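You operate a simulated robot arm through the tools that you are given. There is no shell and no other tool.

You are at the controls of a simulated robot arm. One attempt, no reset.

## Task
Clean the tapped hole with the thread cleaner.
Fine: slide the shield clear and leave it so; run the cleaner in till it binds, out again, and back in its holder.
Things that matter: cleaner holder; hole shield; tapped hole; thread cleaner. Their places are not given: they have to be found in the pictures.

Only the result counts: the job must be done as asked and must still hold three seconds after the hand-in. Knocking over, shifting, dropping, spilling or breaking anything else fails it.

## Robot
A 6-joint arm with a fingered hand, fixed in place. Base frame: the origin is on the floor under the middle of its stand, x ahead of it, y to its left, z up. Readings come in m, rad, newtons and seconds.
With the tool pointing down near the work surface it reaches from about 0.3 to 0.8 m from the base axis. Its first joint turns from -2.007 to 2.007 rad. Payload 4 kg.
The tool frame sits at the grasp point between the pads (the TCP): z along the fingers, y along the line on which they close. The tips reach 0.026 m beyond it. The gripper opens to 0.164 m; its body begins 0.073 m behind the TCP. The gripper is a hand of 5 fingers: y runs from the thumb to the fingers, the wrist lies at [0, 0, -0.239] in the tool frame, and closing takes about 1.5 s.
Orientation is that of the tool frame in the base frame, as a unit quaternion [w, x, y, z]. With the fingers straight down and closing along the base's y, the tool's x points along the base's -x, its y along +y and its z along -z.

## Interface
- The arm moves only by the tool apply_moves. Its argument "moves" is a list of rows, each an object of numbers (a shift or turn left out is 0, a gripper value left out holds the last): "x", "y", "z": the shift along the tool's x, y, z in m; "rx", "ry", "rz": the turn, a rotation vector about the tool's x, y, z in rad; "grip": the gripper command, from -1 (shut) to 1 (fully open), values between in proportion. In form: [{"x": .., "y": .., "z": .., "rx": .., "ry": .., "rz": .., "grip": ..}, ...]. A call has 1 to 20 rows; each row is the pose to reach, as a shift and turn from the pose commanded when the call began, along the tool's axes at that moment. Rows are played at 5 a second. More than 0.05 m and 0.15 rad between two rows, or a gripper value outside its range, and nothing of the call is played. Where a pose cannot be reached the arm comes as near as it can. A force on the tool above 40 N (or 10 N above the force at the start of the call, whichever is more), or a blocked arm, ends the call early, and 0.2 s more pass. Each finger travels about 0.045 m/s and halts on what it meets, pressing with about 28 N; the grip force reading is that of the motor and also rises with nothing between the fingers. The clock runs only during rows and for 0.2 s after the last one: add rows that repeat a pose to give the fingers time. It gives the time, the measured TCP pose, the force on the tool (base axes), the opening and the grip force at its end, in the units of the frame above (readings bear some noise), with the torque about the TCP (base axes, N m) and any sound that the robot's microphone picked up, and new pictures: "views" is both (left out), scene, wrist or none.
- Cameras (640 x 400 px; columns grow to the right, rows downward): "scene" is fixed at [0.0501, 0.4993, 1.4043]; the picture's right is [0.08, -1.00, 0.00], its down [-0.79, -0.07, -0.61] and it looks along [0.60, 0.05, -0.80] (base axes); focal length 316 px, centre (320, 200). "wrist" rides on the gripper at [0.05, -0.07, -0.093] in the tool frame; the picture's right is [0.81, 0.59, 0.00], its down [-0.43, 0.60, -0.68] and it looks along [-0.40, 0.55, 0.74] (tool axes); focal length 270 px, centre (320, 200).
- raise_lower(by): slides the trunk up (or, below 0, down) by that many m; the arm rides with it, the base frame stays. It gives what a move gives, with no picture.
- set_grasp(shape): the hand has 5 fingers and takes this shape, open, in about a second: jaw (thumb against the fingers, like two jaws); tri (thumb and two fingers); tip (a fingertip pinch); poke (one finger out to press); point (the index stretched); flat (the hand flat); cup (the hand cupped); fist (a fist). The gripper value then closes the fingers along that shape, each until it touches; the sizes above hold for jaw. It gives what a move gives, with no picture.
- locate(camera, pixels): for up to 12 pixels [column, row] of the newest picture of that camera ("zoom" is the newest enlarged one), the place [x, y, z] in the base frame of the surface seen there, good to about 0.003 m. It takes no simulated time.
- enlarge(camera, box): a new picture of the part [left, top, right, bottom] of that camera's present view, enlarged. It takes no simulated time.
- close_job(): hands the job in; it is judged then, once.

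Unless the task says otherwise, let go and move clear before handing in.

The tools are called after ">>>" by a JSON object that holds its "api" and its "payload". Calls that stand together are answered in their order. apply_moves: Moves the arm, as the interface text tells. Its arguments: {"type":"object","properties":{"moves":{"type":"array","items":{"type":"object","properties":{"x":{"type":"number"},"y":{"type":"number"},"z":{"type":"number"},"rx":{"type":"number"},"ry":{"type":"number"},"rz":{"type":"number"},"grip":{"type":"number"}}}},"views":{"type":"string","enum":["both","scene","wrist","none"]}},"required":["moves"]} The other tools are called the same way: raise_lower (by) moves the trunk up or down; set_grasp (shape) gives the hand a shape; locate (camera, pixels) gives the place of the surface under pixels of a picture; enlarge (camera, box) takes an enlarged picture of a part of a camera's view; close_job () hands the job in.

At the start:

```text
clock: 0.0
position: [0.4285, 0.3789, 1.1084]
ee_rot: [0.0, 0.0, 1.0, 0.0]
ft_force: [-0.1, -0.7, 1.0]
torque: [0.04, -0.01, -0.03]
grip_width: 0.1639
grip_force: 0.0
shape: jaw
trunk travel left (down, up): [-0.8, 0.19]
```

scene: 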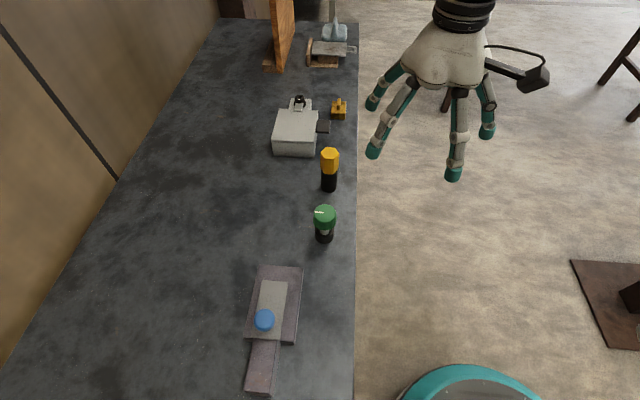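
wrist: 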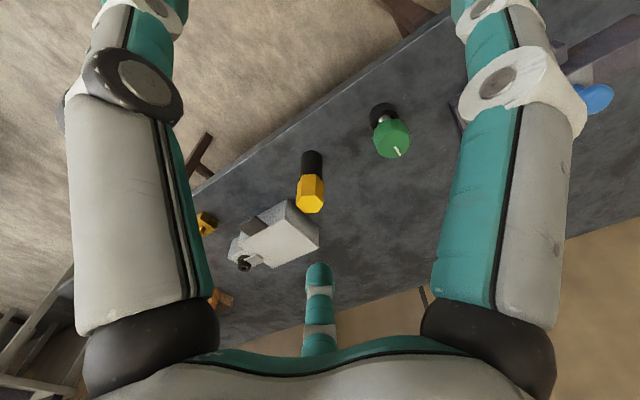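

The scene shows a bench with a plate and a blue knob (264,320), a green-topped item (324,222), a yellow-topped item (329,168), and a grey block with a small part (298,125). I'll enlarge these areas before moving.

>>> {"api": "enlarge", "payload": {"camera": "scene", "box": [220, 250, 340, 400]}}

>>> {"api": "enlarge", "payload": {"camera": "scene", "box": [260, 80, 370, 250]}}

>>> {"api": "enlarge", "payload": {"camera": "scene", "box": [240, 0, 380, 90]}}

>>> {"api": "locate", "payload": {"camera": "scene", "pixels": [[264, 320], [270, 295], [285, 275], [262, 370], [325, 215], [324, 236], [329, 157], [329, 185], [296, 125], [300, 101], [339, 106], [230, 200]]}}

```text
2.67 times, centred on (280, 325) of scene
```

zoom: 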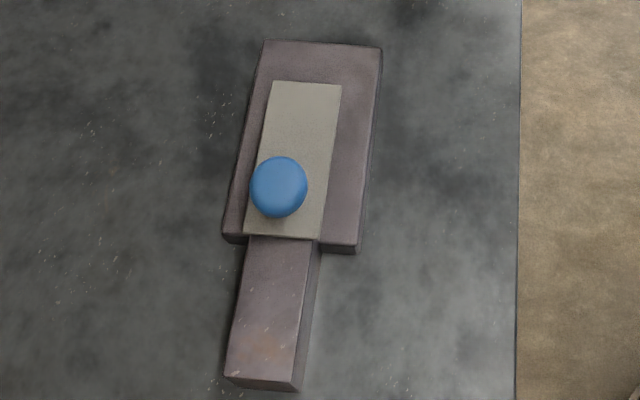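

```text
2.35 times, centred on (315, 165) of scene
```

zoom: 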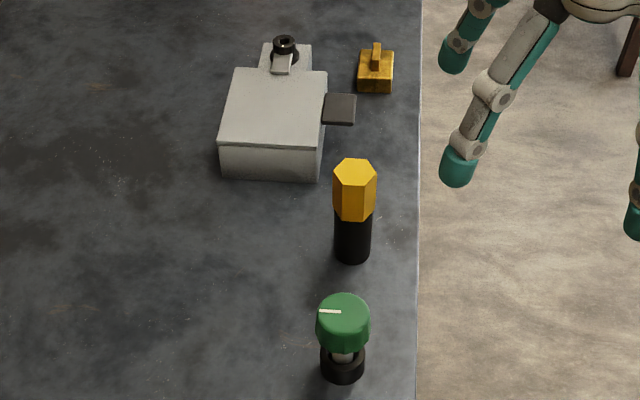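

```text
4.44 times, centred on (310, 45) of scene
```

zoom: 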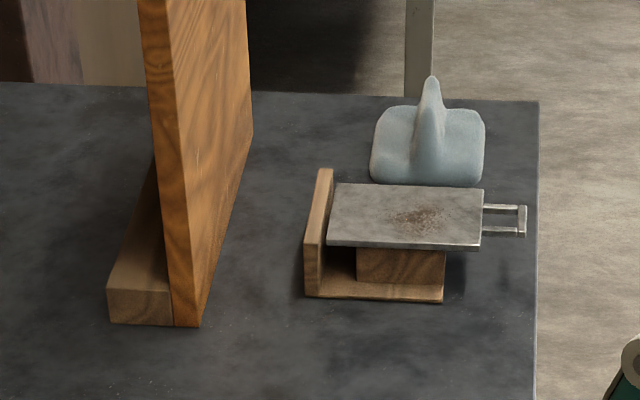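

```text
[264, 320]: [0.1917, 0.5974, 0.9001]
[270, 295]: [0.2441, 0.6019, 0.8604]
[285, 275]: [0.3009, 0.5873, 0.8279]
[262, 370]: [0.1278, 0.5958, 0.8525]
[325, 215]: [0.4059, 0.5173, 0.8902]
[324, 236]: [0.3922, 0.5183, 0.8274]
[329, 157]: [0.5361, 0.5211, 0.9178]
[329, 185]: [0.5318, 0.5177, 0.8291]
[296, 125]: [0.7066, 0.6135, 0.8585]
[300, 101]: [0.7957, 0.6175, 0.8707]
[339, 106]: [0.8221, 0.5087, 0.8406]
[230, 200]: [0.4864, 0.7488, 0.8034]
```

The blue-knobbed plate sits on a base with a rail running toward -x. The green-capped tool with a white mark (324,222) stands in a black ring, and the yellow hex item stands nearby. I'll zoom in closer on each to tell which is the cleaner.

>>> {"api": "enlarge", "payload": {"camera": "scene", "box": [300, 195, 350, 250]}}

>>> {"api": "enlarge", "payload": {"camera": "wrist", "box": [340, 80, 440, 180]}}

>>> {"api": "enlarge", "payload": {"camera": "wrist", "box": [220, 140, 340, 280]}}

>>> {"api": "enlarge", "payload": {"camera": "scene", "box": [230, 255, 320, 350]}}

```text
7.27 times, centred on (325, 222) of scene
```

zoom: 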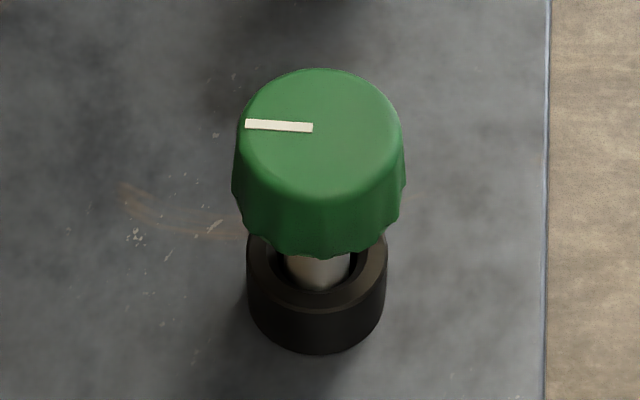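

```text
4.00 times, centred on (390, 130) of wrist
```

zoom: 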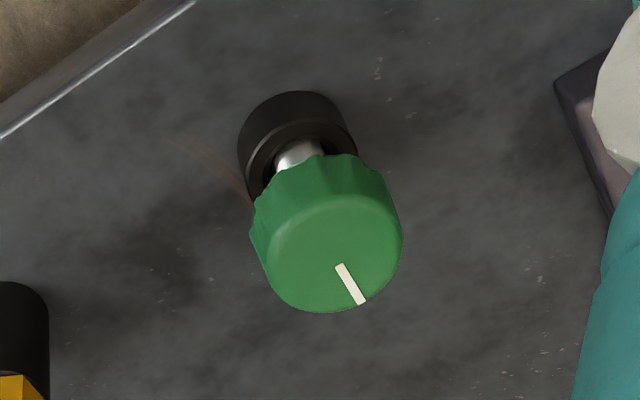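

```text
2.86 times, centred on (280, 210) of wrist
```

zoom: 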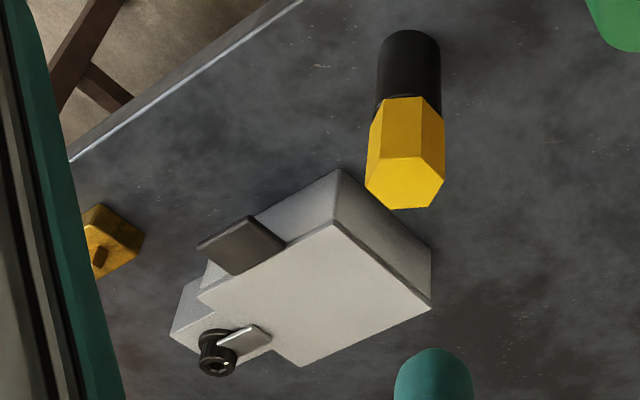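

```text
4.21 times, centred on (275, 302) of scene
```

zoom: 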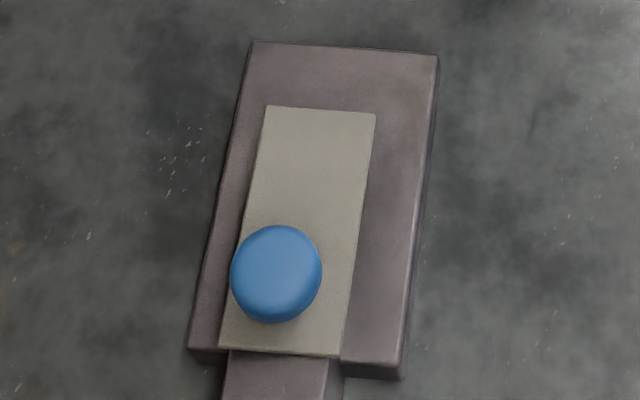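

The green knob has a steel stem standing in a black ring and a turn mark on top. The yellow hex item needs a closer look. Next I'll measure the shield, rail and base plate.

>>> {"api": "locate", "payload": {"camera": "zoom", "pixels": [[275, 115], [368, 120], [335, 345], [230, 340], [260, 50], [430, 65], [385, 355], [200, 335], [400, 200], [225, 200], [277, 270], [270, 380]]}}

>>> {"api": "locate", "payload": {"camera": "scene", "pixels": [[254, 342], [278, 345], [272, 390], [247, 388], [264, 312], [264, 328], [256, 320], [273, 320], [240, 340], [310, 300], [300, 320], [264, 332]]}}

```text
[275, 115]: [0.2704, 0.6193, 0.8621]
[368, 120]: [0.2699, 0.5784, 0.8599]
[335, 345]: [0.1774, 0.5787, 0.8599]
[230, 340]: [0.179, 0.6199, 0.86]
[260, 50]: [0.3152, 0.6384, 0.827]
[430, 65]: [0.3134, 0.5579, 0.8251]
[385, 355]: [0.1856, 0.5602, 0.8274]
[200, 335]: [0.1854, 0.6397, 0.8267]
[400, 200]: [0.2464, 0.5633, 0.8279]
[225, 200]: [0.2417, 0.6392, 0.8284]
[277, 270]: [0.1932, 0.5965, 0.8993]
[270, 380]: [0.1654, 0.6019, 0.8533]
```

```text
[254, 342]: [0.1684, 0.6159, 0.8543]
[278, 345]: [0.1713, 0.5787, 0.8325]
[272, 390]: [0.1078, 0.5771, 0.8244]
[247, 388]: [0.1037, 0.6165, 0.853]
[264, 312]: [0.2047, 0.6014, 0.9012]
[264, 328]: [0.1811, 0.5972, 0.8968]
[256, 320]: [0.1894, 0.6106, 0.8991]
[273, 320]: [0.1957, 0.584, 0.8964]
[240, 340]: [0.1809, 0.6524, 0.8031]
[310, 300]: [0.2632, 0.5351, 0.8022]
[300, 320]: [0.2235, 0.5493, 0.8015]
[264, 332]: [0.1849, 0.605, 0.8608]
```

The shield plate spans x 0.175–0.272, y 0.578–0.62 at z 0.86. Its blue knob is at about (0.193, 0.597), top z 0.90, and the rail goes toward -x. I'll move the hand above the knob and stay high.

>>> {"api": "apply_moves", "payload": {"moves": [{"x": 0.03, "y": 0.027, "z": 0.01}, {"x": 0.06, "y": 0.055, "z": 0.02}, {"x": 0.09, "y": 0.082, "z": 0.03}, {"x": 0.12, "y": 0.11, "z": 0.04}, {"x": 0.15, "y": 0.137, "z": 0.05}, {"x": 0.18, "y": 0.165, "z": 0.06}, {"x": 0.21, "y": 0.192, "z": 0.07}, {"x": 0.2355, "y": 0.218, "z": 0.08}, {"x": 0.2355, "y": 0.218, "z": 0.08}]}}

```text
clock: 2.0
position: [0.1915, 0.5966, 1.0274]
ee_rot: [0.0, 0.0, 1.0, 0.0]
ft_force: [0.0, -0.2, 0.3]
torque: [-0.02, -0.01, 0.02]
grip_width: 0.164
grip_force: 0.1
shape: jaw
trunk travel left (down, up): [-0.8, 0.19]
```

scene: 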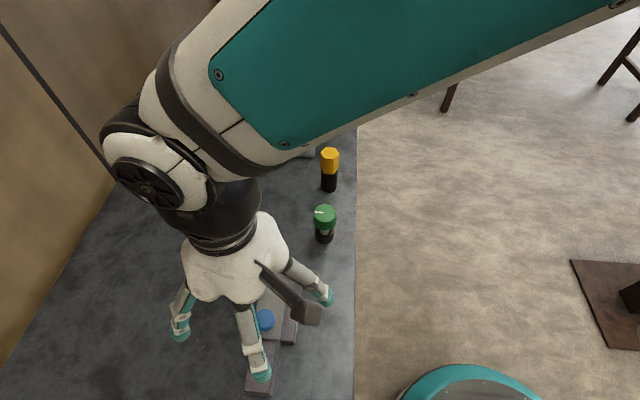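
wrist: 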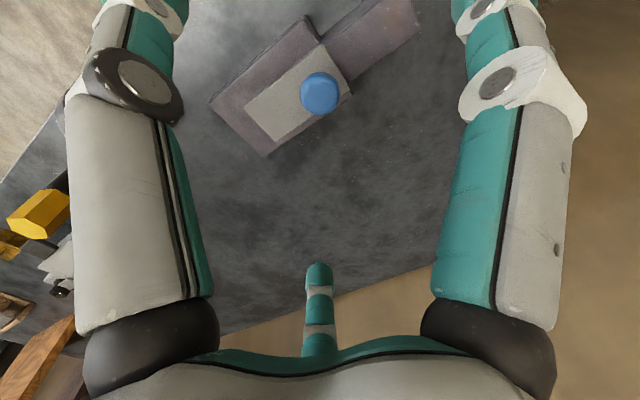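

The hand hovers over the knob, which shows in the wrist view at (320,93). I'll locate the fingertips in the scene picture, e.g. (180,333), (262,375), (327,300), to learn how the hand sits.

>>> {"api": "locate", "payload": {"camera": "scene", "pixels": [[180, 335], [262, 375], [327, 300], [240, 310], [270, 265], [310, 312], [265, 320]]}}

>>> {"api": "locate", "payload": {"camera": "wrist", "pixels": [[319, 270], [318, 335], [190, 250], [150, 80], [150, 20], [490, 90], [460, 200], [320, 93], [320, 380]]}}

>>> {"api": "enlarge", "payload": {"camera": "wrist", "box": [200, 0, 440, 170]}}

>>> {"api": "enlarge", "payload": {"camera": "scene", "box": [150, 190, 350, 400]}}

```text
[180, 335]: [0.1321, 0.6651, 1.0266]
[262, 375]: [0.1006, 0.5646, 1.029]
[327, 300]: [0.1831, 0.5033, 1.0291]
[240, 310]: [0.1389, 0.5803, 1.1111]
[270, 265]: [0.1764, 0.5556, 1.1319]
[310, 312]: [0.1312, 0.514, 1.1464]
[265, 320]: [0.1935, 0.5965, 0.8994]
```

```text
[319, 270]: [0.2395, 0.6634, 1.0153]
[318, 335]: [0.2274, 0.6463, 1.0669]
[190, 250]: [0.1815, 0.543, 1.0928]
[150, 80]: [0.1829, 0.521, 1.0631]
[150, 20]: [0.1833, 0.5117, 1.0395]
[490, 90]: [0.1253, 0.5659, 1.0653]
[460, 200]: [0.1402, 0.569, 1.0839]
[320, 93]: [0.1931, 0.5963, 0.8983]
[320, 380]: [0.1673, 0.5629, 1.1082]
```

```text
2.35 times, centred on (320, 85) of wrist
```

zoom: 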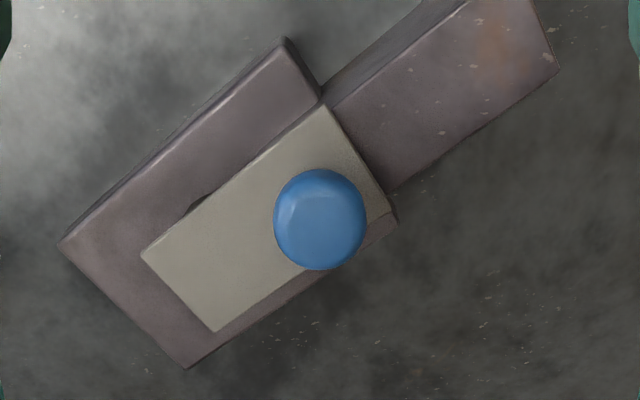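

```text
1.90 times, centred on (250, 295) of scene
```

zoom: 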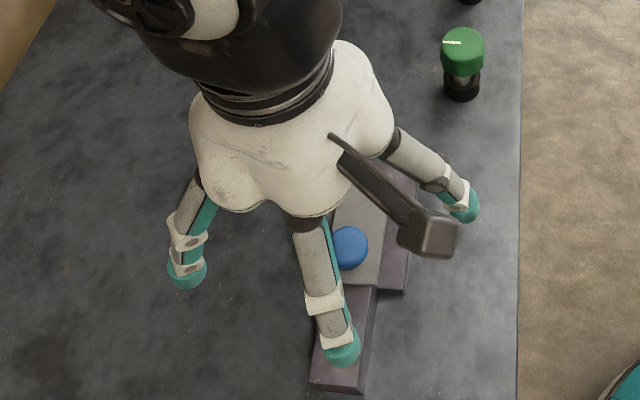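

The five fingers sit in a ring about the TCP, and the knob is at (0.193, 0.596, 0.899). I'll lower until the tips are just above the shield plate and then look.

>>> {"api": "apply_moves", "payload": {"moves": [{"x": -0.001, "z": 0.03}, {"x": -0.001, "z": 0.06}, {"x": -0.001, "z": 0.09}, {"x": -0.001, "z": 0.115}, {"x": -0.001, "z": 0.13}, {"x": -0.001, "z": 0.13}]}}

```text
clock: 3.4
position: [0.1939, 0.5969, 0.898]
ee_rot: [0.0, 0.0, 1.0, 0.0]
ft_force: [0.0, 0.8, -0.7]
torque: [0.01, -0.01, -0.01]
grip_width: 0.1642
grip_force: 0.0
shape: jaw
trunk travel left (down, up): [-0.8, 0.19]
```

scene: 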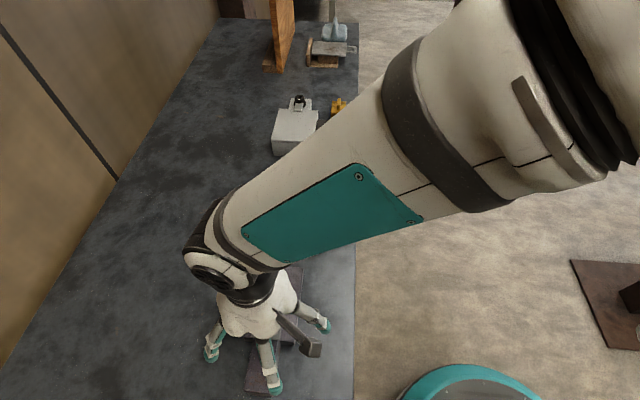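
wrist: 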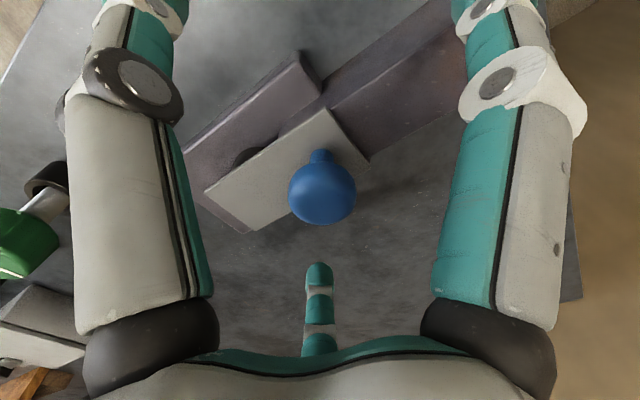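

The knob (322,190 in wrist view) is a ball on a thin neck. A dark round edge shows under the shield at (245,155), so I'll zoom on it and measure.

>>> {"api": "enlarge", "payload": {"camera": "wrist", "box": [190, 80, 390, 240]}}

>>> {"api": "locate", "payload": {"camera": "wrist", "pixels": [[240, 158], [250, 152], [237, 155], [322, 155], [322, 190], [300, 150], [260, 145], [235, 165]]}}

```text
2.50 times, centred on (290, 160) of wrist
```

zoom: 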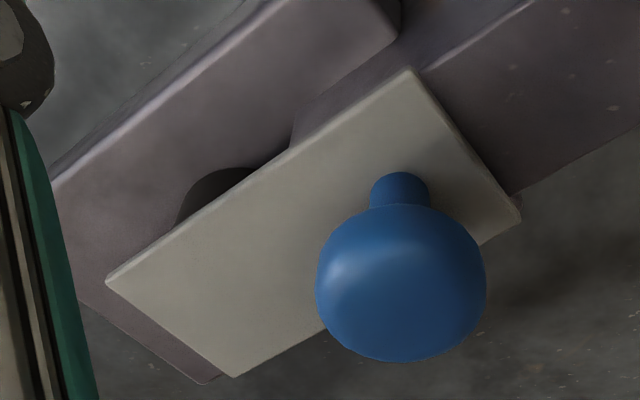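

```text
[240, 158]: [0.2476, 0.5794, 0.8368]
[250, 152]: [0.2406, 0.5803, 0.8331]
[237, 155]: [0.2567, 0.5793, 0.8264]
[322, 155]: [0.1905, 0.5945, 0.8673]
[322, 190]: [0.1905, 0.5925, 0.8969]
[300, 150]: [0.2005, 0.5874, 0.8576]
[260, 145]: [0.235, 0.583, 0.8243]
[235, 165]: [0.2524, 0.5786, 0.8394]
```

A dark collar, which should be the tapped hole's boss, sits under the shield around (0.247, 0.60). The ball knob's centre is near z 0.885. I'll drop 3 mm and close the fingers gently around the knob.

>>> {"api": "apply_moves", "payload": {"moves": [{"z": 0.003, "grip": 0.5}, {"z": 0.003, "grip": 0.0}, {"z": 0.003, "grip": -0.3}, {"z": 0.003, "grip": -0.5}, {"z": 0.003, "grip": -0.65}, {"z": 0.003, "grip": -0.65}, {"z": 0.003, "grip": -0.65}, {"z": 0.003, "grip": -0.65}, {"z": 0.003, "grip": -0.65}, {"z": 0.003, "grip": -0.65}]}}

```text
clock: 5.6
position: [0.1945, 0.5973, 0.8947]
ee_rot: [0.0, 0.001, 1.0, 0.0]
ft_force: [0.0, 1.5, -0.2]
torque: [0.02, -0.04, -0.02]
grip_width: 0.029
grip_force: 0.1
shape: jaw
trunk travel left (down, up): [-0.8, 0.19]
```

scene: 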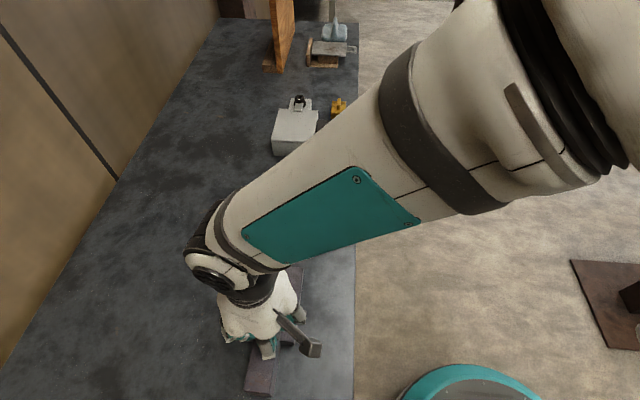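
wrist: 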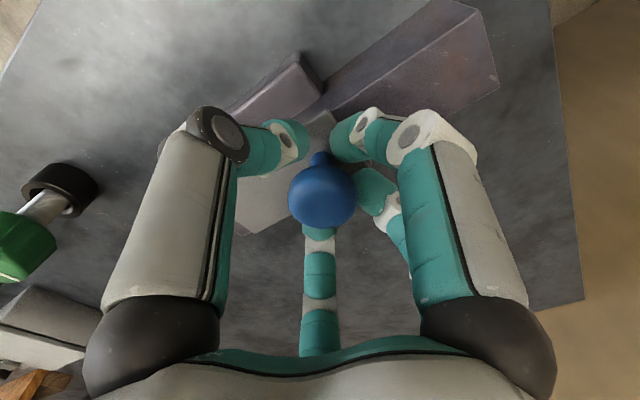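

The fingers cage the blue knob (320,190 in the wrist view) at a width of 0.029. I'll now slide the shield toward -x in small steps.

>>> {"api": "apply_moves", "payload": {"moves": [{"x": 0.008}, {"x": 0.016}, {"x": 0.024}, {"x": 0.032}, {"x": 0.04}, {"x": 0.048}, {"x": 0.056}, {"x": 0.056}]}}

```text
clock: 7.4
position: [0.1371, 0.5967, 0.8942]
ee_rot: [-0.001, 0.0, 1.0, 0.0]
ft_force: [1.4, 0.3, -1.4]
torque: [-0.01, 0.0, 0.0]
grip_width: 0.029
grip_force: 0.1
shape: jaw
trunk travel left (down, up): [-0.8, 0.19]
```

scene: 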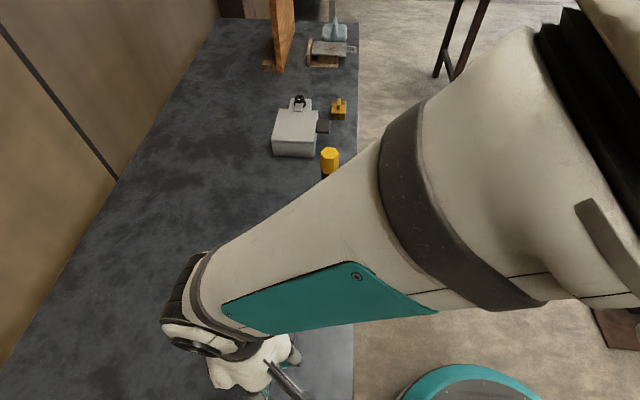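
wrist: 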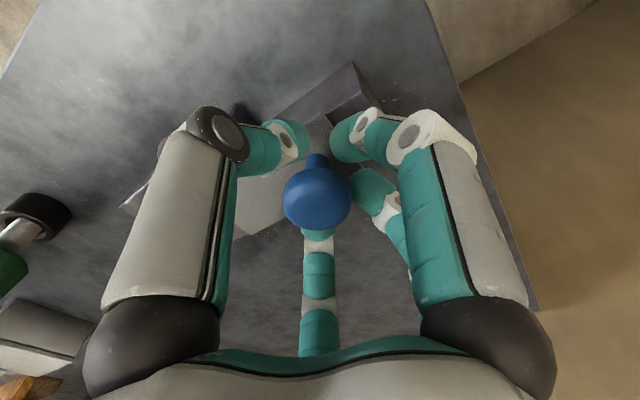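

The shield slid along with the hand, with light force. I'll keep going another 30 mm in small steps.

>>> {"api": "apply_moves", "payload": {"moves": [{"x": 0.006}, {"x": 0.012}, {"x": 0.018}, {"x": 0.024}, {"x": 0.03}, {"x": 0.03}]}}

```text
clock: 8.8
position: [0.1095, 0.5969, 0.8944]
ee_rot: [-0.001, -0.001, 1.0, 0.0]
ft_force: [5.2, 1.4, -0.8]
torque: [-0.01, -0.02, -0.01]
grip_width: 0.0292
grip_force: 0.1
shape: jaw
trunk travel left (down, up): [-0.8, 0.19]
```

scene: 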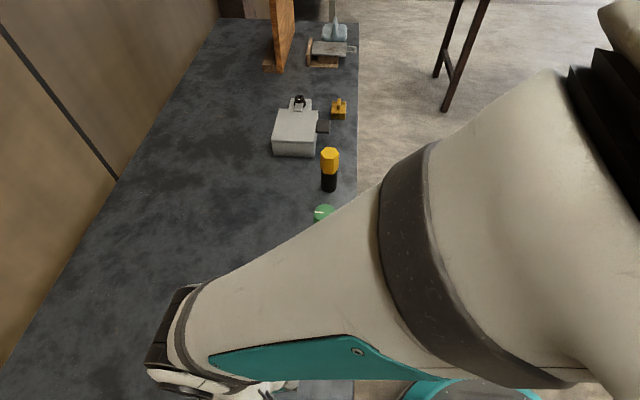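
wrist: 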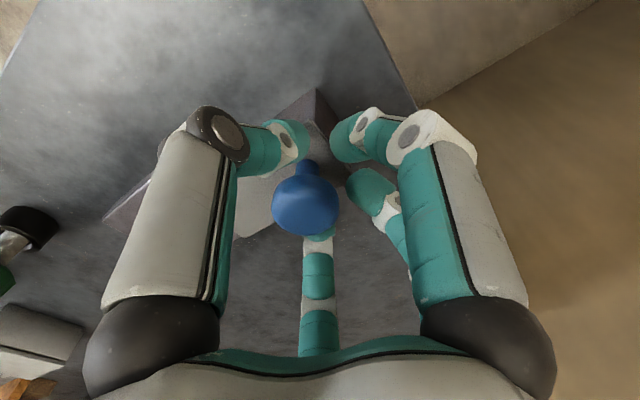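

The force rose to 5 N and the knob shifted inside the cage, so the shield has reached its stop. I'll back off 1 mm, open the fingers, and rise.

>>> {"api": "apply_moves", "payload": {"moves": [{"x": -0.001, "grip": -0.3}, {"x": -0.001, "grip": 0.3}, {"x": -0.001, "grip": 1.0}, {"x": -0.001, "grip": 1.0}, {"x": -0.001, "grip": 1.0}, {"x": -0.001, "grip": 1.0}, {"x": -0.001, "grip": 1.0}, {"x": -0.001, "grip": 1.0}, {"x": -0.001, "z": -0.03}, {"x": -0.001, "z": -0.07}, {"x": -0.001, "z": -0.11}, {"x": -0.001, "z": -0.15}, {"x": -0.001, "z": -0.15}]}}

```text
clock: 11.6
position: [0.1097, 0.5983, 1.0457]
ee_rot: [0.0, -0.002, 1.0, -0.001]
ft_force: [-0.2, 1.1, -0.7]
torque: [-0.01, 0.02, 0.01]
grip_width: 0.1641
grip_force: 0.1
shape: jaw
trunk travel left (down, up): [-0.8, 0.19]
```

scene: 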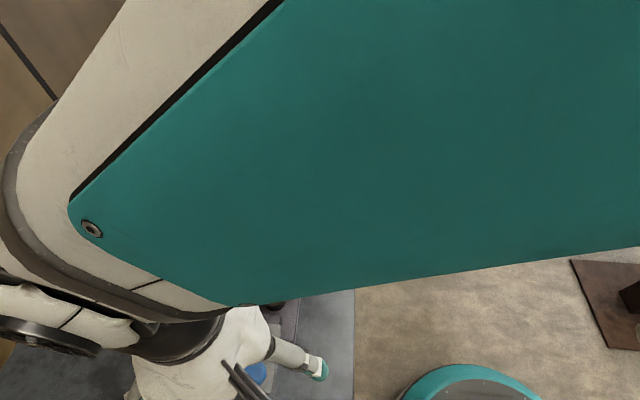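
wrist: 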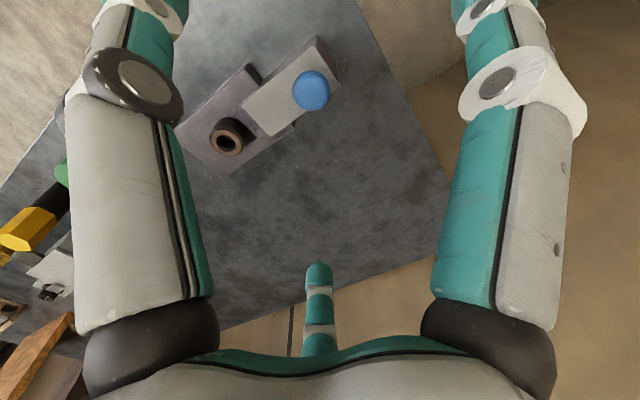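

The wrist view now shows an open collar with a bronze rim at (230,138), and the shield is clear of it with its knob at (311,90). I'll zoom in and measure the hole.

>>> {"api": "enlarge", "payload": {"camera": "wrist", "box": [190, 90, 280, 180]}}

>>> {"api": "locate", "payload": {"camera": "wrist", "pixels": [[215, 145], [242, 148], [230, 125], [225, 155], [227, 142], [240, 160], [250, 140], [265, 125], [311, 90], [318, 45], [243, 108]]}}

```text
4.44 times, centred on (235, 135) of wrist
```

zoom: 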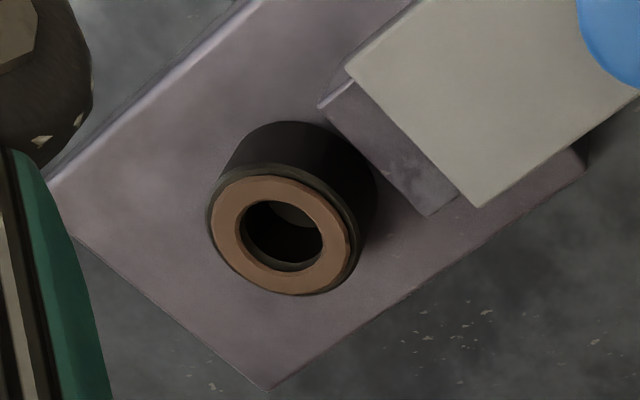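

```text
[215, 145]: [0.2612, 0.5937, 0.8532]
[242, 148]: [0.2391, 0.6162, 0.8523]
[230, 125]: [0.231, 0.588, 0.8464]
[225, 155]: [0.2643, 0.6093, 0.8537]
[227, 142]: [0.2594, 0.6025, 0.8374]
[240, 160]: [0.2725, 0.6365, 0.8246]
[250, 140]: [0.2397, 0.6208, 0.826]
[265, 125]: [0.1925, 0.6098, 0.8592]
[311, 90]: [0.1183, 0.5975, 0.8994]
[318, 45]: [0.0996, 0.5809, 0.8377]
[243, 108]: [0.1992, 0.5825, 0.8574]
```

The bronze ring of the hole is centred near zoom (281,233). I'll locate symmetric points on the ring to get its centre.

>>> {"api": "locate", "payload": {"camera": "zoom", "pixels": [[224, 228], [338, 242], [275, 188], [290, 282], [240, 200], [322, 270], [243, 262], [318, 208]]}}

```text
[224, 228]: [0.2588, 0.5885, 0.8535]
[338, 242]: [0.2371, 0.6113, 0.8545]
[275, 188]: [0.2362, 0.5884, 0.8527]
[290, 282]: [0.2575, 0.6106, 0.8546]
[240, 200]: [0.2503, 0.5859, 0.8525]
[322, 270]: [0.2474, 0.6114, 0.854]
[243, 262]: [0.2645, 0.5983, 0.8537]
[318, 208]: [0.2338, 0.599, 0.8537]
```

The hole centre is about (0.248, 0.599), with its rim at z≈0.853 and a diameter of roughly 20 mm. I'll move over for a close view of the green and yellow tools.

>>> {"api": "apply_moves", "payload": {"moves": [{"x": -0.033, "y": -0.02, "z": 0.006}, {"x": -0.066, "y": -0.04, "z": 0.012}, {"x": -0.1, "y": -0.06, "z": 0.017}, {"x": -0.133, "y": -0.08, "z": 0.023}, {"x": -0.166, "y": -0.1, "z": 0.029}, {"x": -0.2, "y": -0.12, "z": 0.035}, {"x": -0.233, "y": -0.14, "z": 0.04}, {"x": -0.26, "y": -0.157, "z": 0.045}, {"x": -0.26, "y": -0.157, "z": 0.045}]}}

```text
clock: 13.6
position: [0.3693, 0.4409, 1.0]
ee_rot: [0.0, -0.001, 1.0, 0.0]
ft_force: [-0.2, 0.6, -0.4]
torque: [0.01, 0.02, 0.0]
grip_width: 0.1637
grip_force: 0.1
shape: jaw
trunk travel left (down, up): [-0.8, 0.19]
```

scene: 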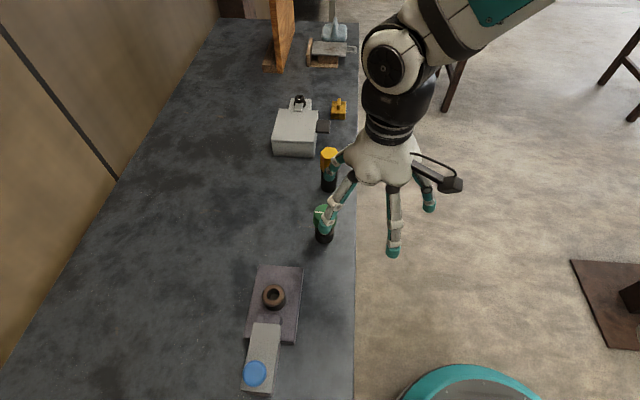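
wrist: 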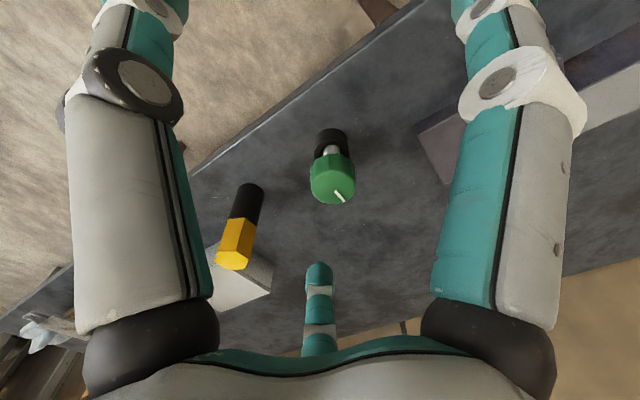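

>>> {"api": "enlarge", "payload": {"camera": "wrist", "box": [285, 110, 385, 220]}}

>>> {"api": "locate", "payload": {"camera": "zoom", "pixels": [[320, 250], [250, 250], [390, 250], [320, 300], [320, 150], [300, 90], [250, 130]]}}

>>> {"api": "enlarge", "payload": {"camera": "wrist", "box": [200, 170, 290, 290]}}

>>> {"api": "enlarge", "payload": {"camera": "scene", "box": [235, 255, 315, 345]}}

```text
3.64 times, centred on (335, 165) of wrist
```

zoom: 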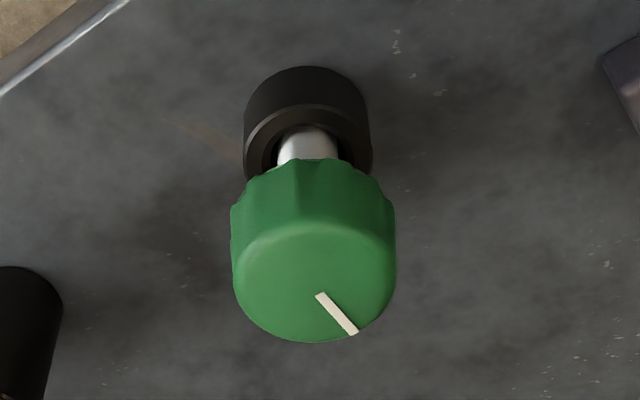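

```text
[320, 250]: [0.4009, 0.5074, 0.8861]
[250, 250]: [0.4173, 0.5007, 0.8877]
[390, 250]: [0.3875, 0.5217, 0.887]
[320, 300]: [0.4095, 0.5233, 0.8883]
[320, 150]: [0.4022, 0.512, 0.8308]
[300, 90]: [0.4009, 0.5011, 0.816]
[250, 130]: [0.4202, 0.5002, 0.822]
```

```text
3.33 times, centred on (245, 230) of wrist
```

zoom: 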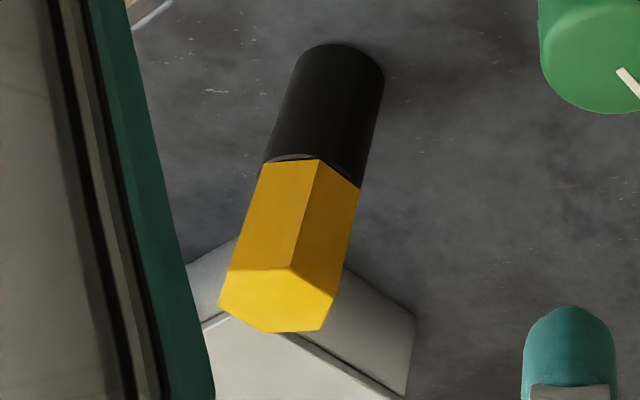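

```text
4.44 times, centred on (275, 300) of scene
```

zoom: 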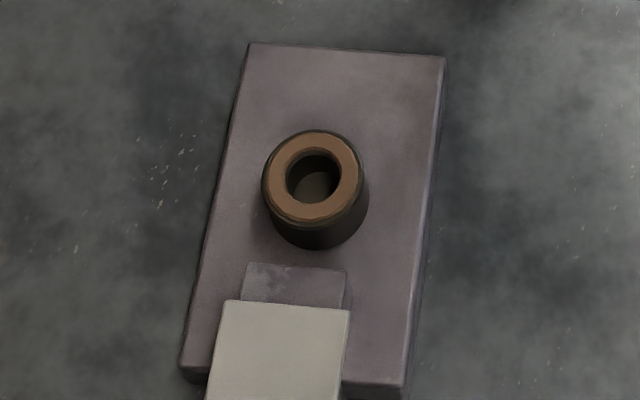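

The green tool has a steel stem about 19 mm thick, against a hole of about 23 mm, so it fits. It also carries a turn mark, so I take it as the cleaner and the black ring as its holder. I'll move above it with the fingers half closed to keep clear of the yellow item.

>>> {"api": "apply_moves", "payload": {"moves": [{"x": -0.013, "y": 0.026, "grip": 0.6}, {"x": -0.025, "y": 0.052, "grip": 0.25}, {"x": -0.038, "y": 0.0785, "z": 0.0, "grip": 0.25}, {"x": -0.038, "y": 0.0785, "z": 0.02, "grip": 0.25}, {"x": -0.038, "y": 0.0785, "z": 0.03, "grip": 0.25}, {"x": -0.038, "y": 0.0785, "z": 0.03, "grip": 0.25}]}}

```text
clock: 15.0
position: [0.4069, 0.5187, 0.9712]
ee_rot: [0.0, 0.0, 1.0, 0.001]
ft_force: [-0.2, -0.6, -0.3]
torque: [0.0, 0.02, 0.03]
grip_width: 0.103
grip_force: 0.1
shape: jaw
trunk travel left (down, up): [-0.8, 0.19]
```

scene: 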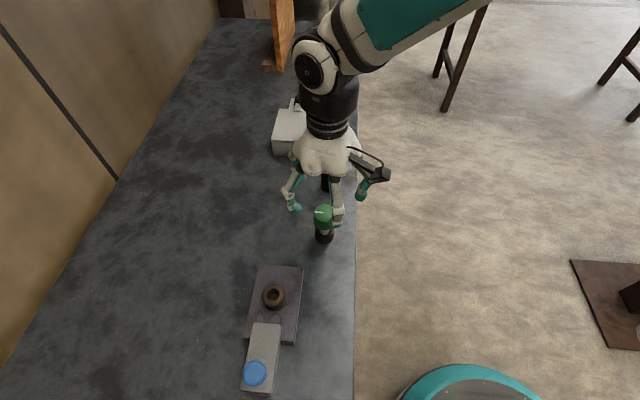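
wrist: 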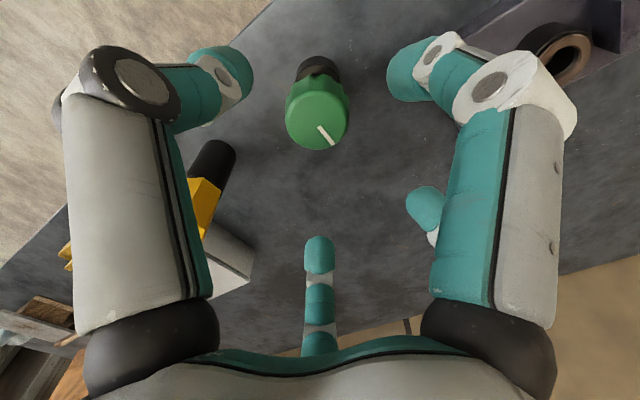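

The hand is over the green knob (318,113 in wrist view). I'll zoom in to refine the centre and the knob's height range.

>>> {"api": "enlarge", "payload": {"camera": "wrist", "box": [270, 45, 370, 155]}}

>>> {"api": "locate", "payload": {"camera": "zoom", "pixels": [[215, 260], [385, 260], [300, 190], [300, 345], [240, 210], [360, 320], [240, 320], [360, 210], [260, 140], [260, 160], [280, 90], [300, 95]]}}

>>> {"api": "enlarge", "payload": {"camera": "scene", "box": [285, 165, 365, 255]}}

```text
3.64 times, centred on (320, 100) of wrist
```

zoom: 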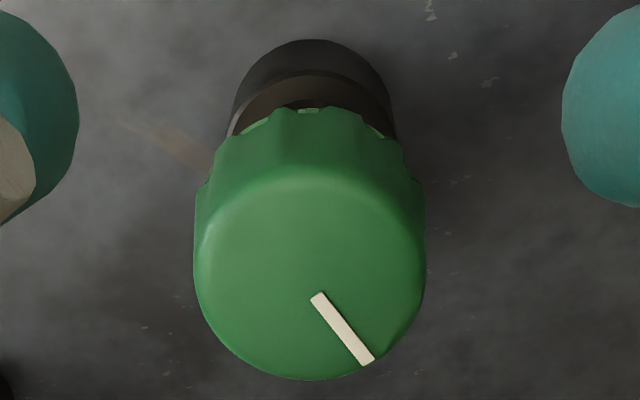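

```text
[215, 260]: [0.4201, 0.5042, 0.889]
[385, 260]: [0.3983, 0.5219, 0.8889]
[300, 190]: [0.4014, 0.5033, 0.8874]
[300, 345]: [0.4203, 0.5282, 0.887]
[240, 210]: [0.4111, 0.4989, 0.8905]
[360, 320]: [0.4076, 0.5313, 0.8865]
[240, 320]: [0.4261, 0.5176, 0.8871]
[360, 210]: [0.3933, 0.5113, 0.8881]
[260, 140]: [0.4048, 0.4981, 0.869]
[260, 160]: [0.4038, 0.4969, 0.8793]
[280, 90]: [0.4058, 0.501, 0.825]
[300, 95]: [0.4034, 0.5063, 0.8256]
```

```text
4.44 times, centred on (325, 210) of scene
```

zoom: 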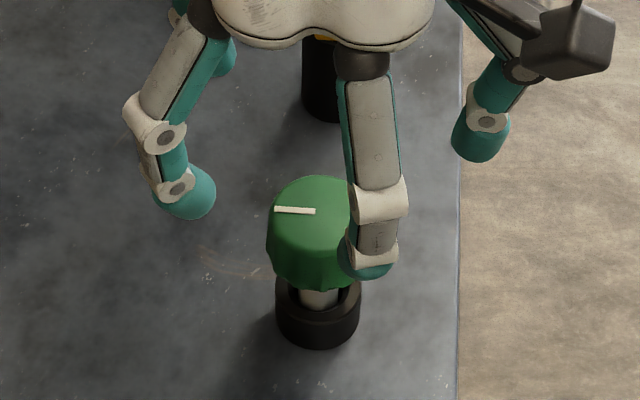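

The green knob's centre is about (0.409, 0.518) and it spans z≈0.858–0.889, with the ring top near 0.828. I'll lower around it with the fingers half open.

>>> {"api": "apply_moves", "payload": {"moves": [{"x": -0.002, "z": 0.03}, {"x": -0.002, "z": 0.06}, {"x": -0.002, "z": 0.08}, {"x": -0.002, "z": 0.096}, {"x": -0.002, "z": 0.096}]}}

```text
clock: 16.2
position: [0.4097, 0.5186, 0.8732]
ee_rot: [0.0, -0.001, 1.0, 0.0]
ft_force: [-0.4, -0.5, 0.3]
torque: [-0.01, 0.01, 0.0]
grip_width: 0.1032
grip_force: 0.0
shape: jaw
trunk travel left (down, up): [-0.8, 0.19]
```

scene: 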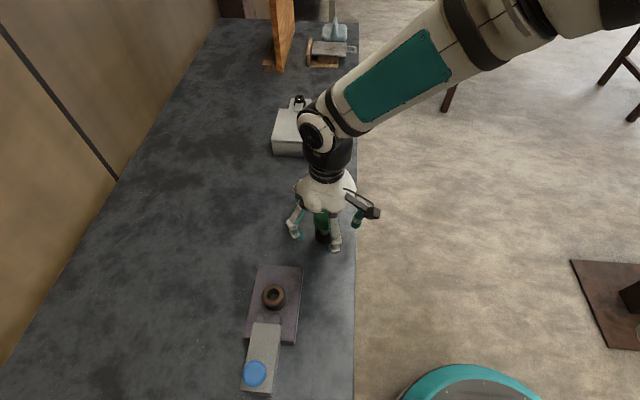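
wrist: 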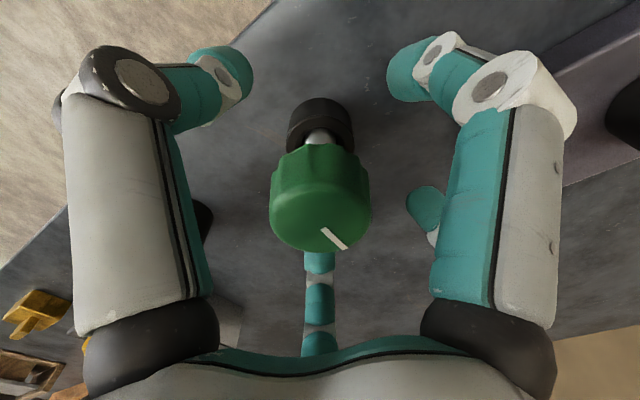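

The knob is centred between the fingers at (320,200). I'll close them on it.

>>> {"api": "apply_moves", "payload": {"moves": [{"grip": 0.0}, {"grip": -0.2}, {"grip": -0.4}, {"grip": -0.6}, {"grip": -0.8}, {"grip": -0.8}, {"grip": -0.8}, {"grip": -0.8}]}}

```text
clock: 18.0
position: [0.4083, 0.5184, 0.8739]
ee_rot: [0.0, 0.001, 1.0, 0.001]
ft_force: [1.0, -0.6, -2.1]
torque: [0.01, 0.03, 0.0]
grip_width: 0.0293
grip_force: 27.6
shape: jaw
trunk travel left (down, up): [-0.8, 0.19]
```

scene: 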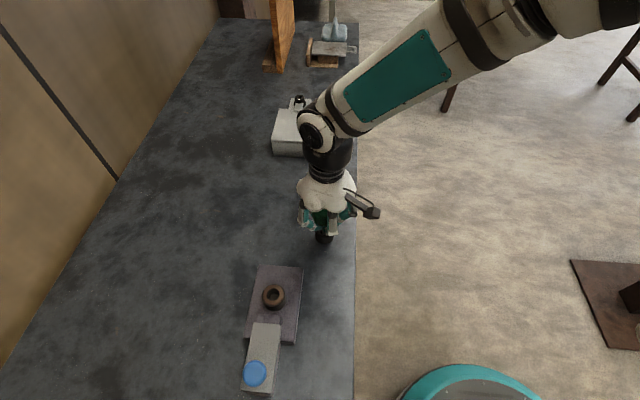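
wrist: 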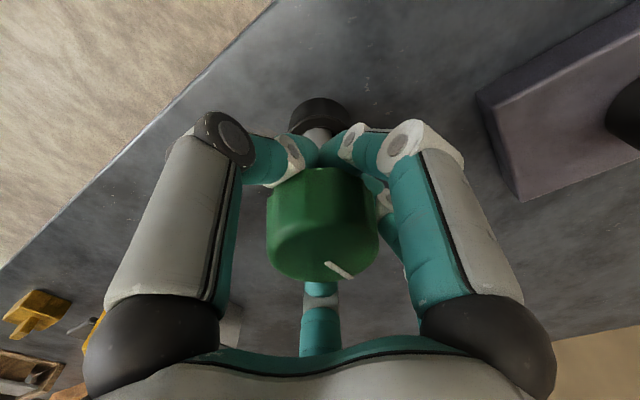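

The grip reads 27.6 N at a width of 0.029, and the knob looks bigger and lower in the wrist view (322,222). The fingers may have slipped under it and raised it. I'll check heights and zoom in.

>>> {"api": "locate", "payload": {"camera": "wrist", "pixels": [[322, 250], [290, 250], [355, 250], [320, 200], [318, 130], [318, 120], [300, 160], [345, 150], [322, 275]]}}

>>> {"api": "enlarge", "payload": {"camera": "wrist", "box": [240, 80, 410, 310]}}

>>> {"api": "enlarge", "payload": {"camera": "scene", "box": [285, 165, 365, 255]}}

```text
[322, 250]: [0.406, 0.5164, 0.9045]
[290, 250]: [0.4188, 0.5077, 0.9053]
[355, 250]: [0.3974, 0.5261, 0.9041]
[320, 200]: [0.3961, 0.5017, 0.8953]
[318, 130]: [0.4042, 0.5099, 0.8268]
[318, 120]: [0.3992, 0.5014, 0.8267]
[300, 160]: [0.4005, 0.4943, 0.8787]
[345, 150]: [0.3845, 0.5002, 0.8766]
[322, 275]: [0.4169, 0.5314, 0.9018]
```

```text
1.74 times, centred on (325, 195) of wrist
```

zoom: 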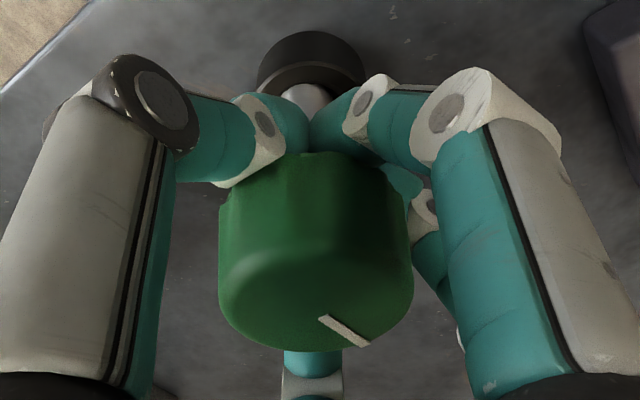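

```text
4.44 times, centred on (325, 210) of scene
```

zoom: 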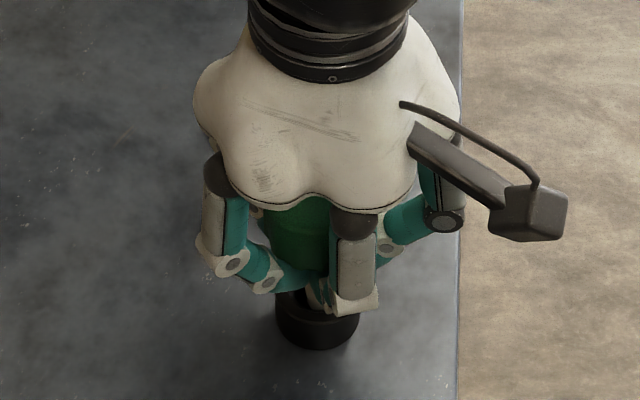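

The fingertips curled under the knob and lifted it about 16 mm; its top is now at z 0.904. Gripped that way, the fingers would block the stem going into the hole. I'll lower it back into the holder, open, and regrip higher on the knob's side.

>>> {"api": "apply_moves", "payload": {"moves": [{"z": 0.004}, {"z": 0.008}, {"z": 0.012}, {"z": 0.012, "grip": -0.6}, {"z": 0.012, "grip": -0.4}, {"z": 0.012, "grip": -0.2}, {"z": 0.012, "grip": 0.0}, {"z": 0.012, "grip": 0.1}, {"z": 0.012, "grip": 0.2}, {"z": 0.012, "grip": 0.2}, {"z": 0.012, "grip": 0.2}]}}

```text
clock: 20.4
position: [0.4088, 0.5175, 0.8619]
ee_rot: [0.0, 0.0, 1.0, 0.001]
ft_force: [-0.4, -1.2, 0.2]
torque: [0.08, 0.02, 0.03]
grip_width: 0.0977
grip_force: 0.1
shape: jaw
trunk travel left (down, up): [-0.8, 0.19]
```

scene: 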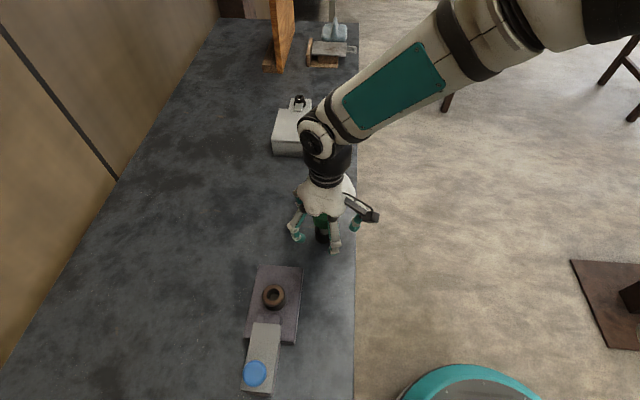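
wrist: 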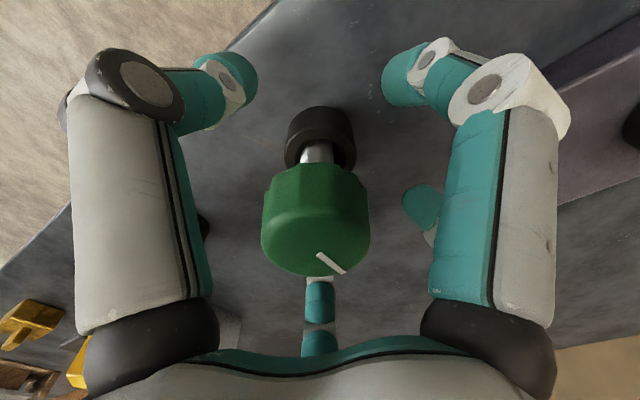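

The fingers are open and the knob looks settled in its ring. I'll raise 30 mm and check that the knob is back at its first height.

>>> {"api": "apply_moves", "payload": {"moves": [{"z": -0.01}, {"z": -0.02}, {"z": -0.031}, {"z": -0.031}]}}

>>> {"api": "enlarge", "payload": {"camera": "wrist", "box": [240, 80, 410, 260]}}

>>> {"api": "locate", "payload": {"camera": "zoom", "pixels": [[310, 250], [230, 270], [380, 270], [310, 300], [310, 205], [300, 150], [300, 130], [250, 180]]}}

```text
clock: 21.4
position: [0.4081, 0.5187, 0.8924]
ee_rot: [0.0, 0.0, 1.0, -0.001]
ft_force: [-0.1, -0.3, -0.4]
torque: [0.02, 0.01, -0.04]
grip_width: 0.0978
grip_force: 0.0
shape: jaw
trunk travel left (down, up): [-0.8, 0.19]
```

scene: 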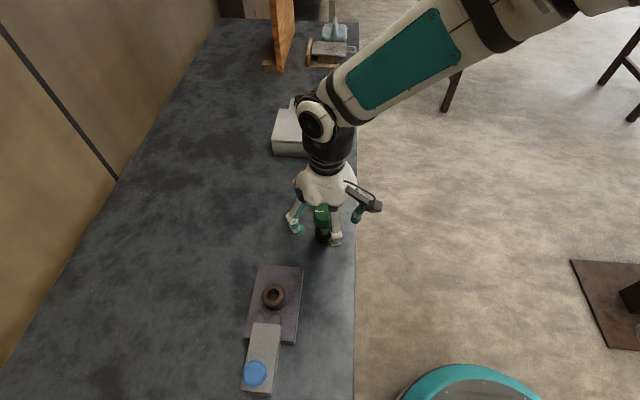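
wrist: 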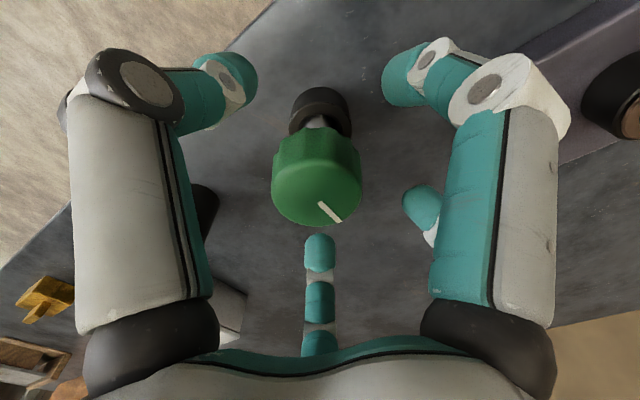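

```text
2.22 times, centred on (325, 170) of wrist
```

zoom: 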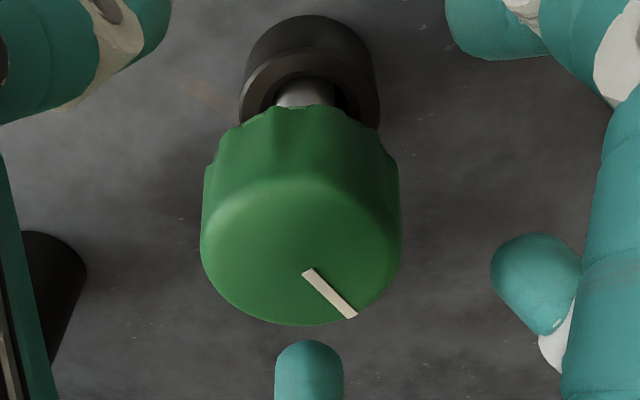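

```text
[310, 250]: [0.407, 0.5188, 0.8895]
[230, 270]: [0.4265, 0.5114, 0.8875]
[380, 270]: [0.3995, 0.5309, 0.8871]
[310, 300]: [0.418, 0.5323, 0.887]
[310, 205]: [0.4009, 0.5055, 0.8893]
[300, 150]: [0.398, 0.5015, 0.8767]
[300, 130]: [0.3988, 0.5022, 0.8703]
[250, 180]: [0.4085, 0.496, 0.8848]
```

The knob is back in its ring with its top at 0.889, and it sits level. I'll close the fingers on the knob's side from this height.

>>> {"api": "apply_moves", "payload": {"moves": [{"x": -0.001, "grip": 0.0}, {"x": -0.001, "grip": -0.2}, {"x": -0.001, "grip": -0.35}, {"x": -0.001, "grip": -0.5}, {"x": -0.001, "grip": -0.6}, {"x": -0.001, "grip": -0.6}, {"x": -0.001, "grip": -0.6}]}}

>>> {"api": "enlarge", "payload": {"camera": "wrist", "box": [230, 80, 420, 280]}}

>>> {"api": "locate", "payload": {"camera": "wrist", "pixels": [[317, 200], [317, 185], [300, 200], [340, 195]]}}

>>> {"api": "enlarge", "payload": {"camera": "scene", "box": [285, 165, 365, 255]}}

```text
clock: 23.0
position: [0.4106, 0.5194, 0.8924]
ee_rot: [0.0, 0.0, 1.0, 0.0]
ft_force: [-0.7, 0.4, -0.4]
torque: [-0.03, 0.0, -0.02]
grip_width: 0.0416
grip_force: 27.9
shape: jaw
trunk travel left (down, up): [-0.8, 0.19]
```

scene: 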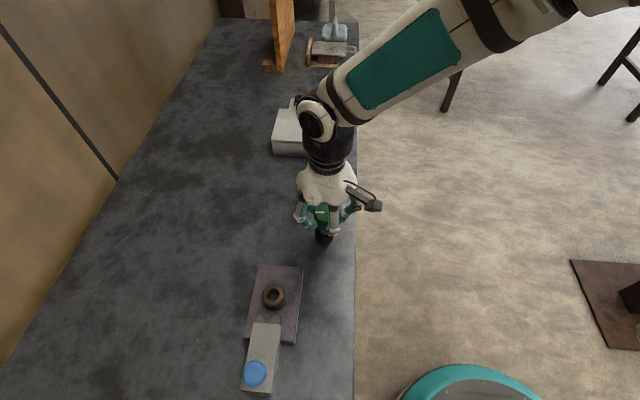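
wrist: 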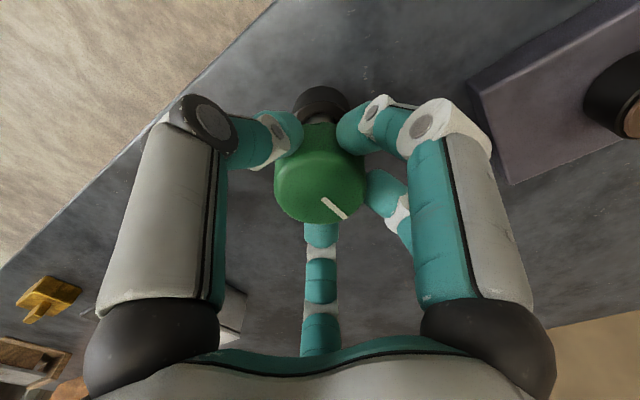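

```text
2.00 times, centred on (325, 180) of wrist
```

zoom: 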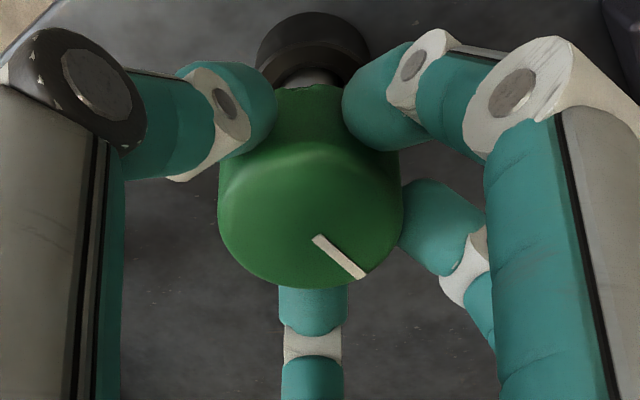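

```text
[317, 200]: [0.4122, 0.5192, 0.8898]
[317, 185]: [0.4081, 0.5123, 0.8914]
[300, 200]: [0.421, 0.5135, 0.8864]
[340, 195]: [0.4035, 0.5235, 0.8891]
```

```text
4.44 times, centred on (325, 210) of scene
```

zoom: 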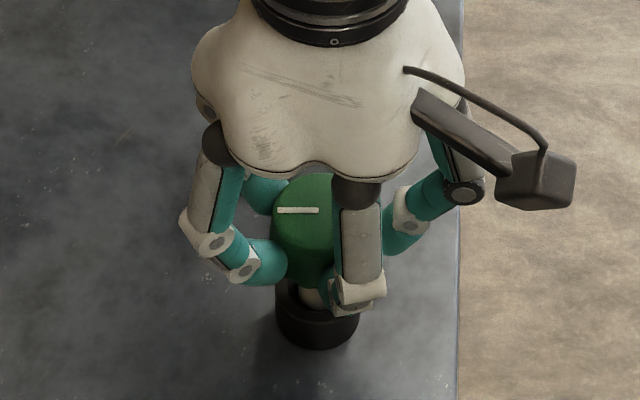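

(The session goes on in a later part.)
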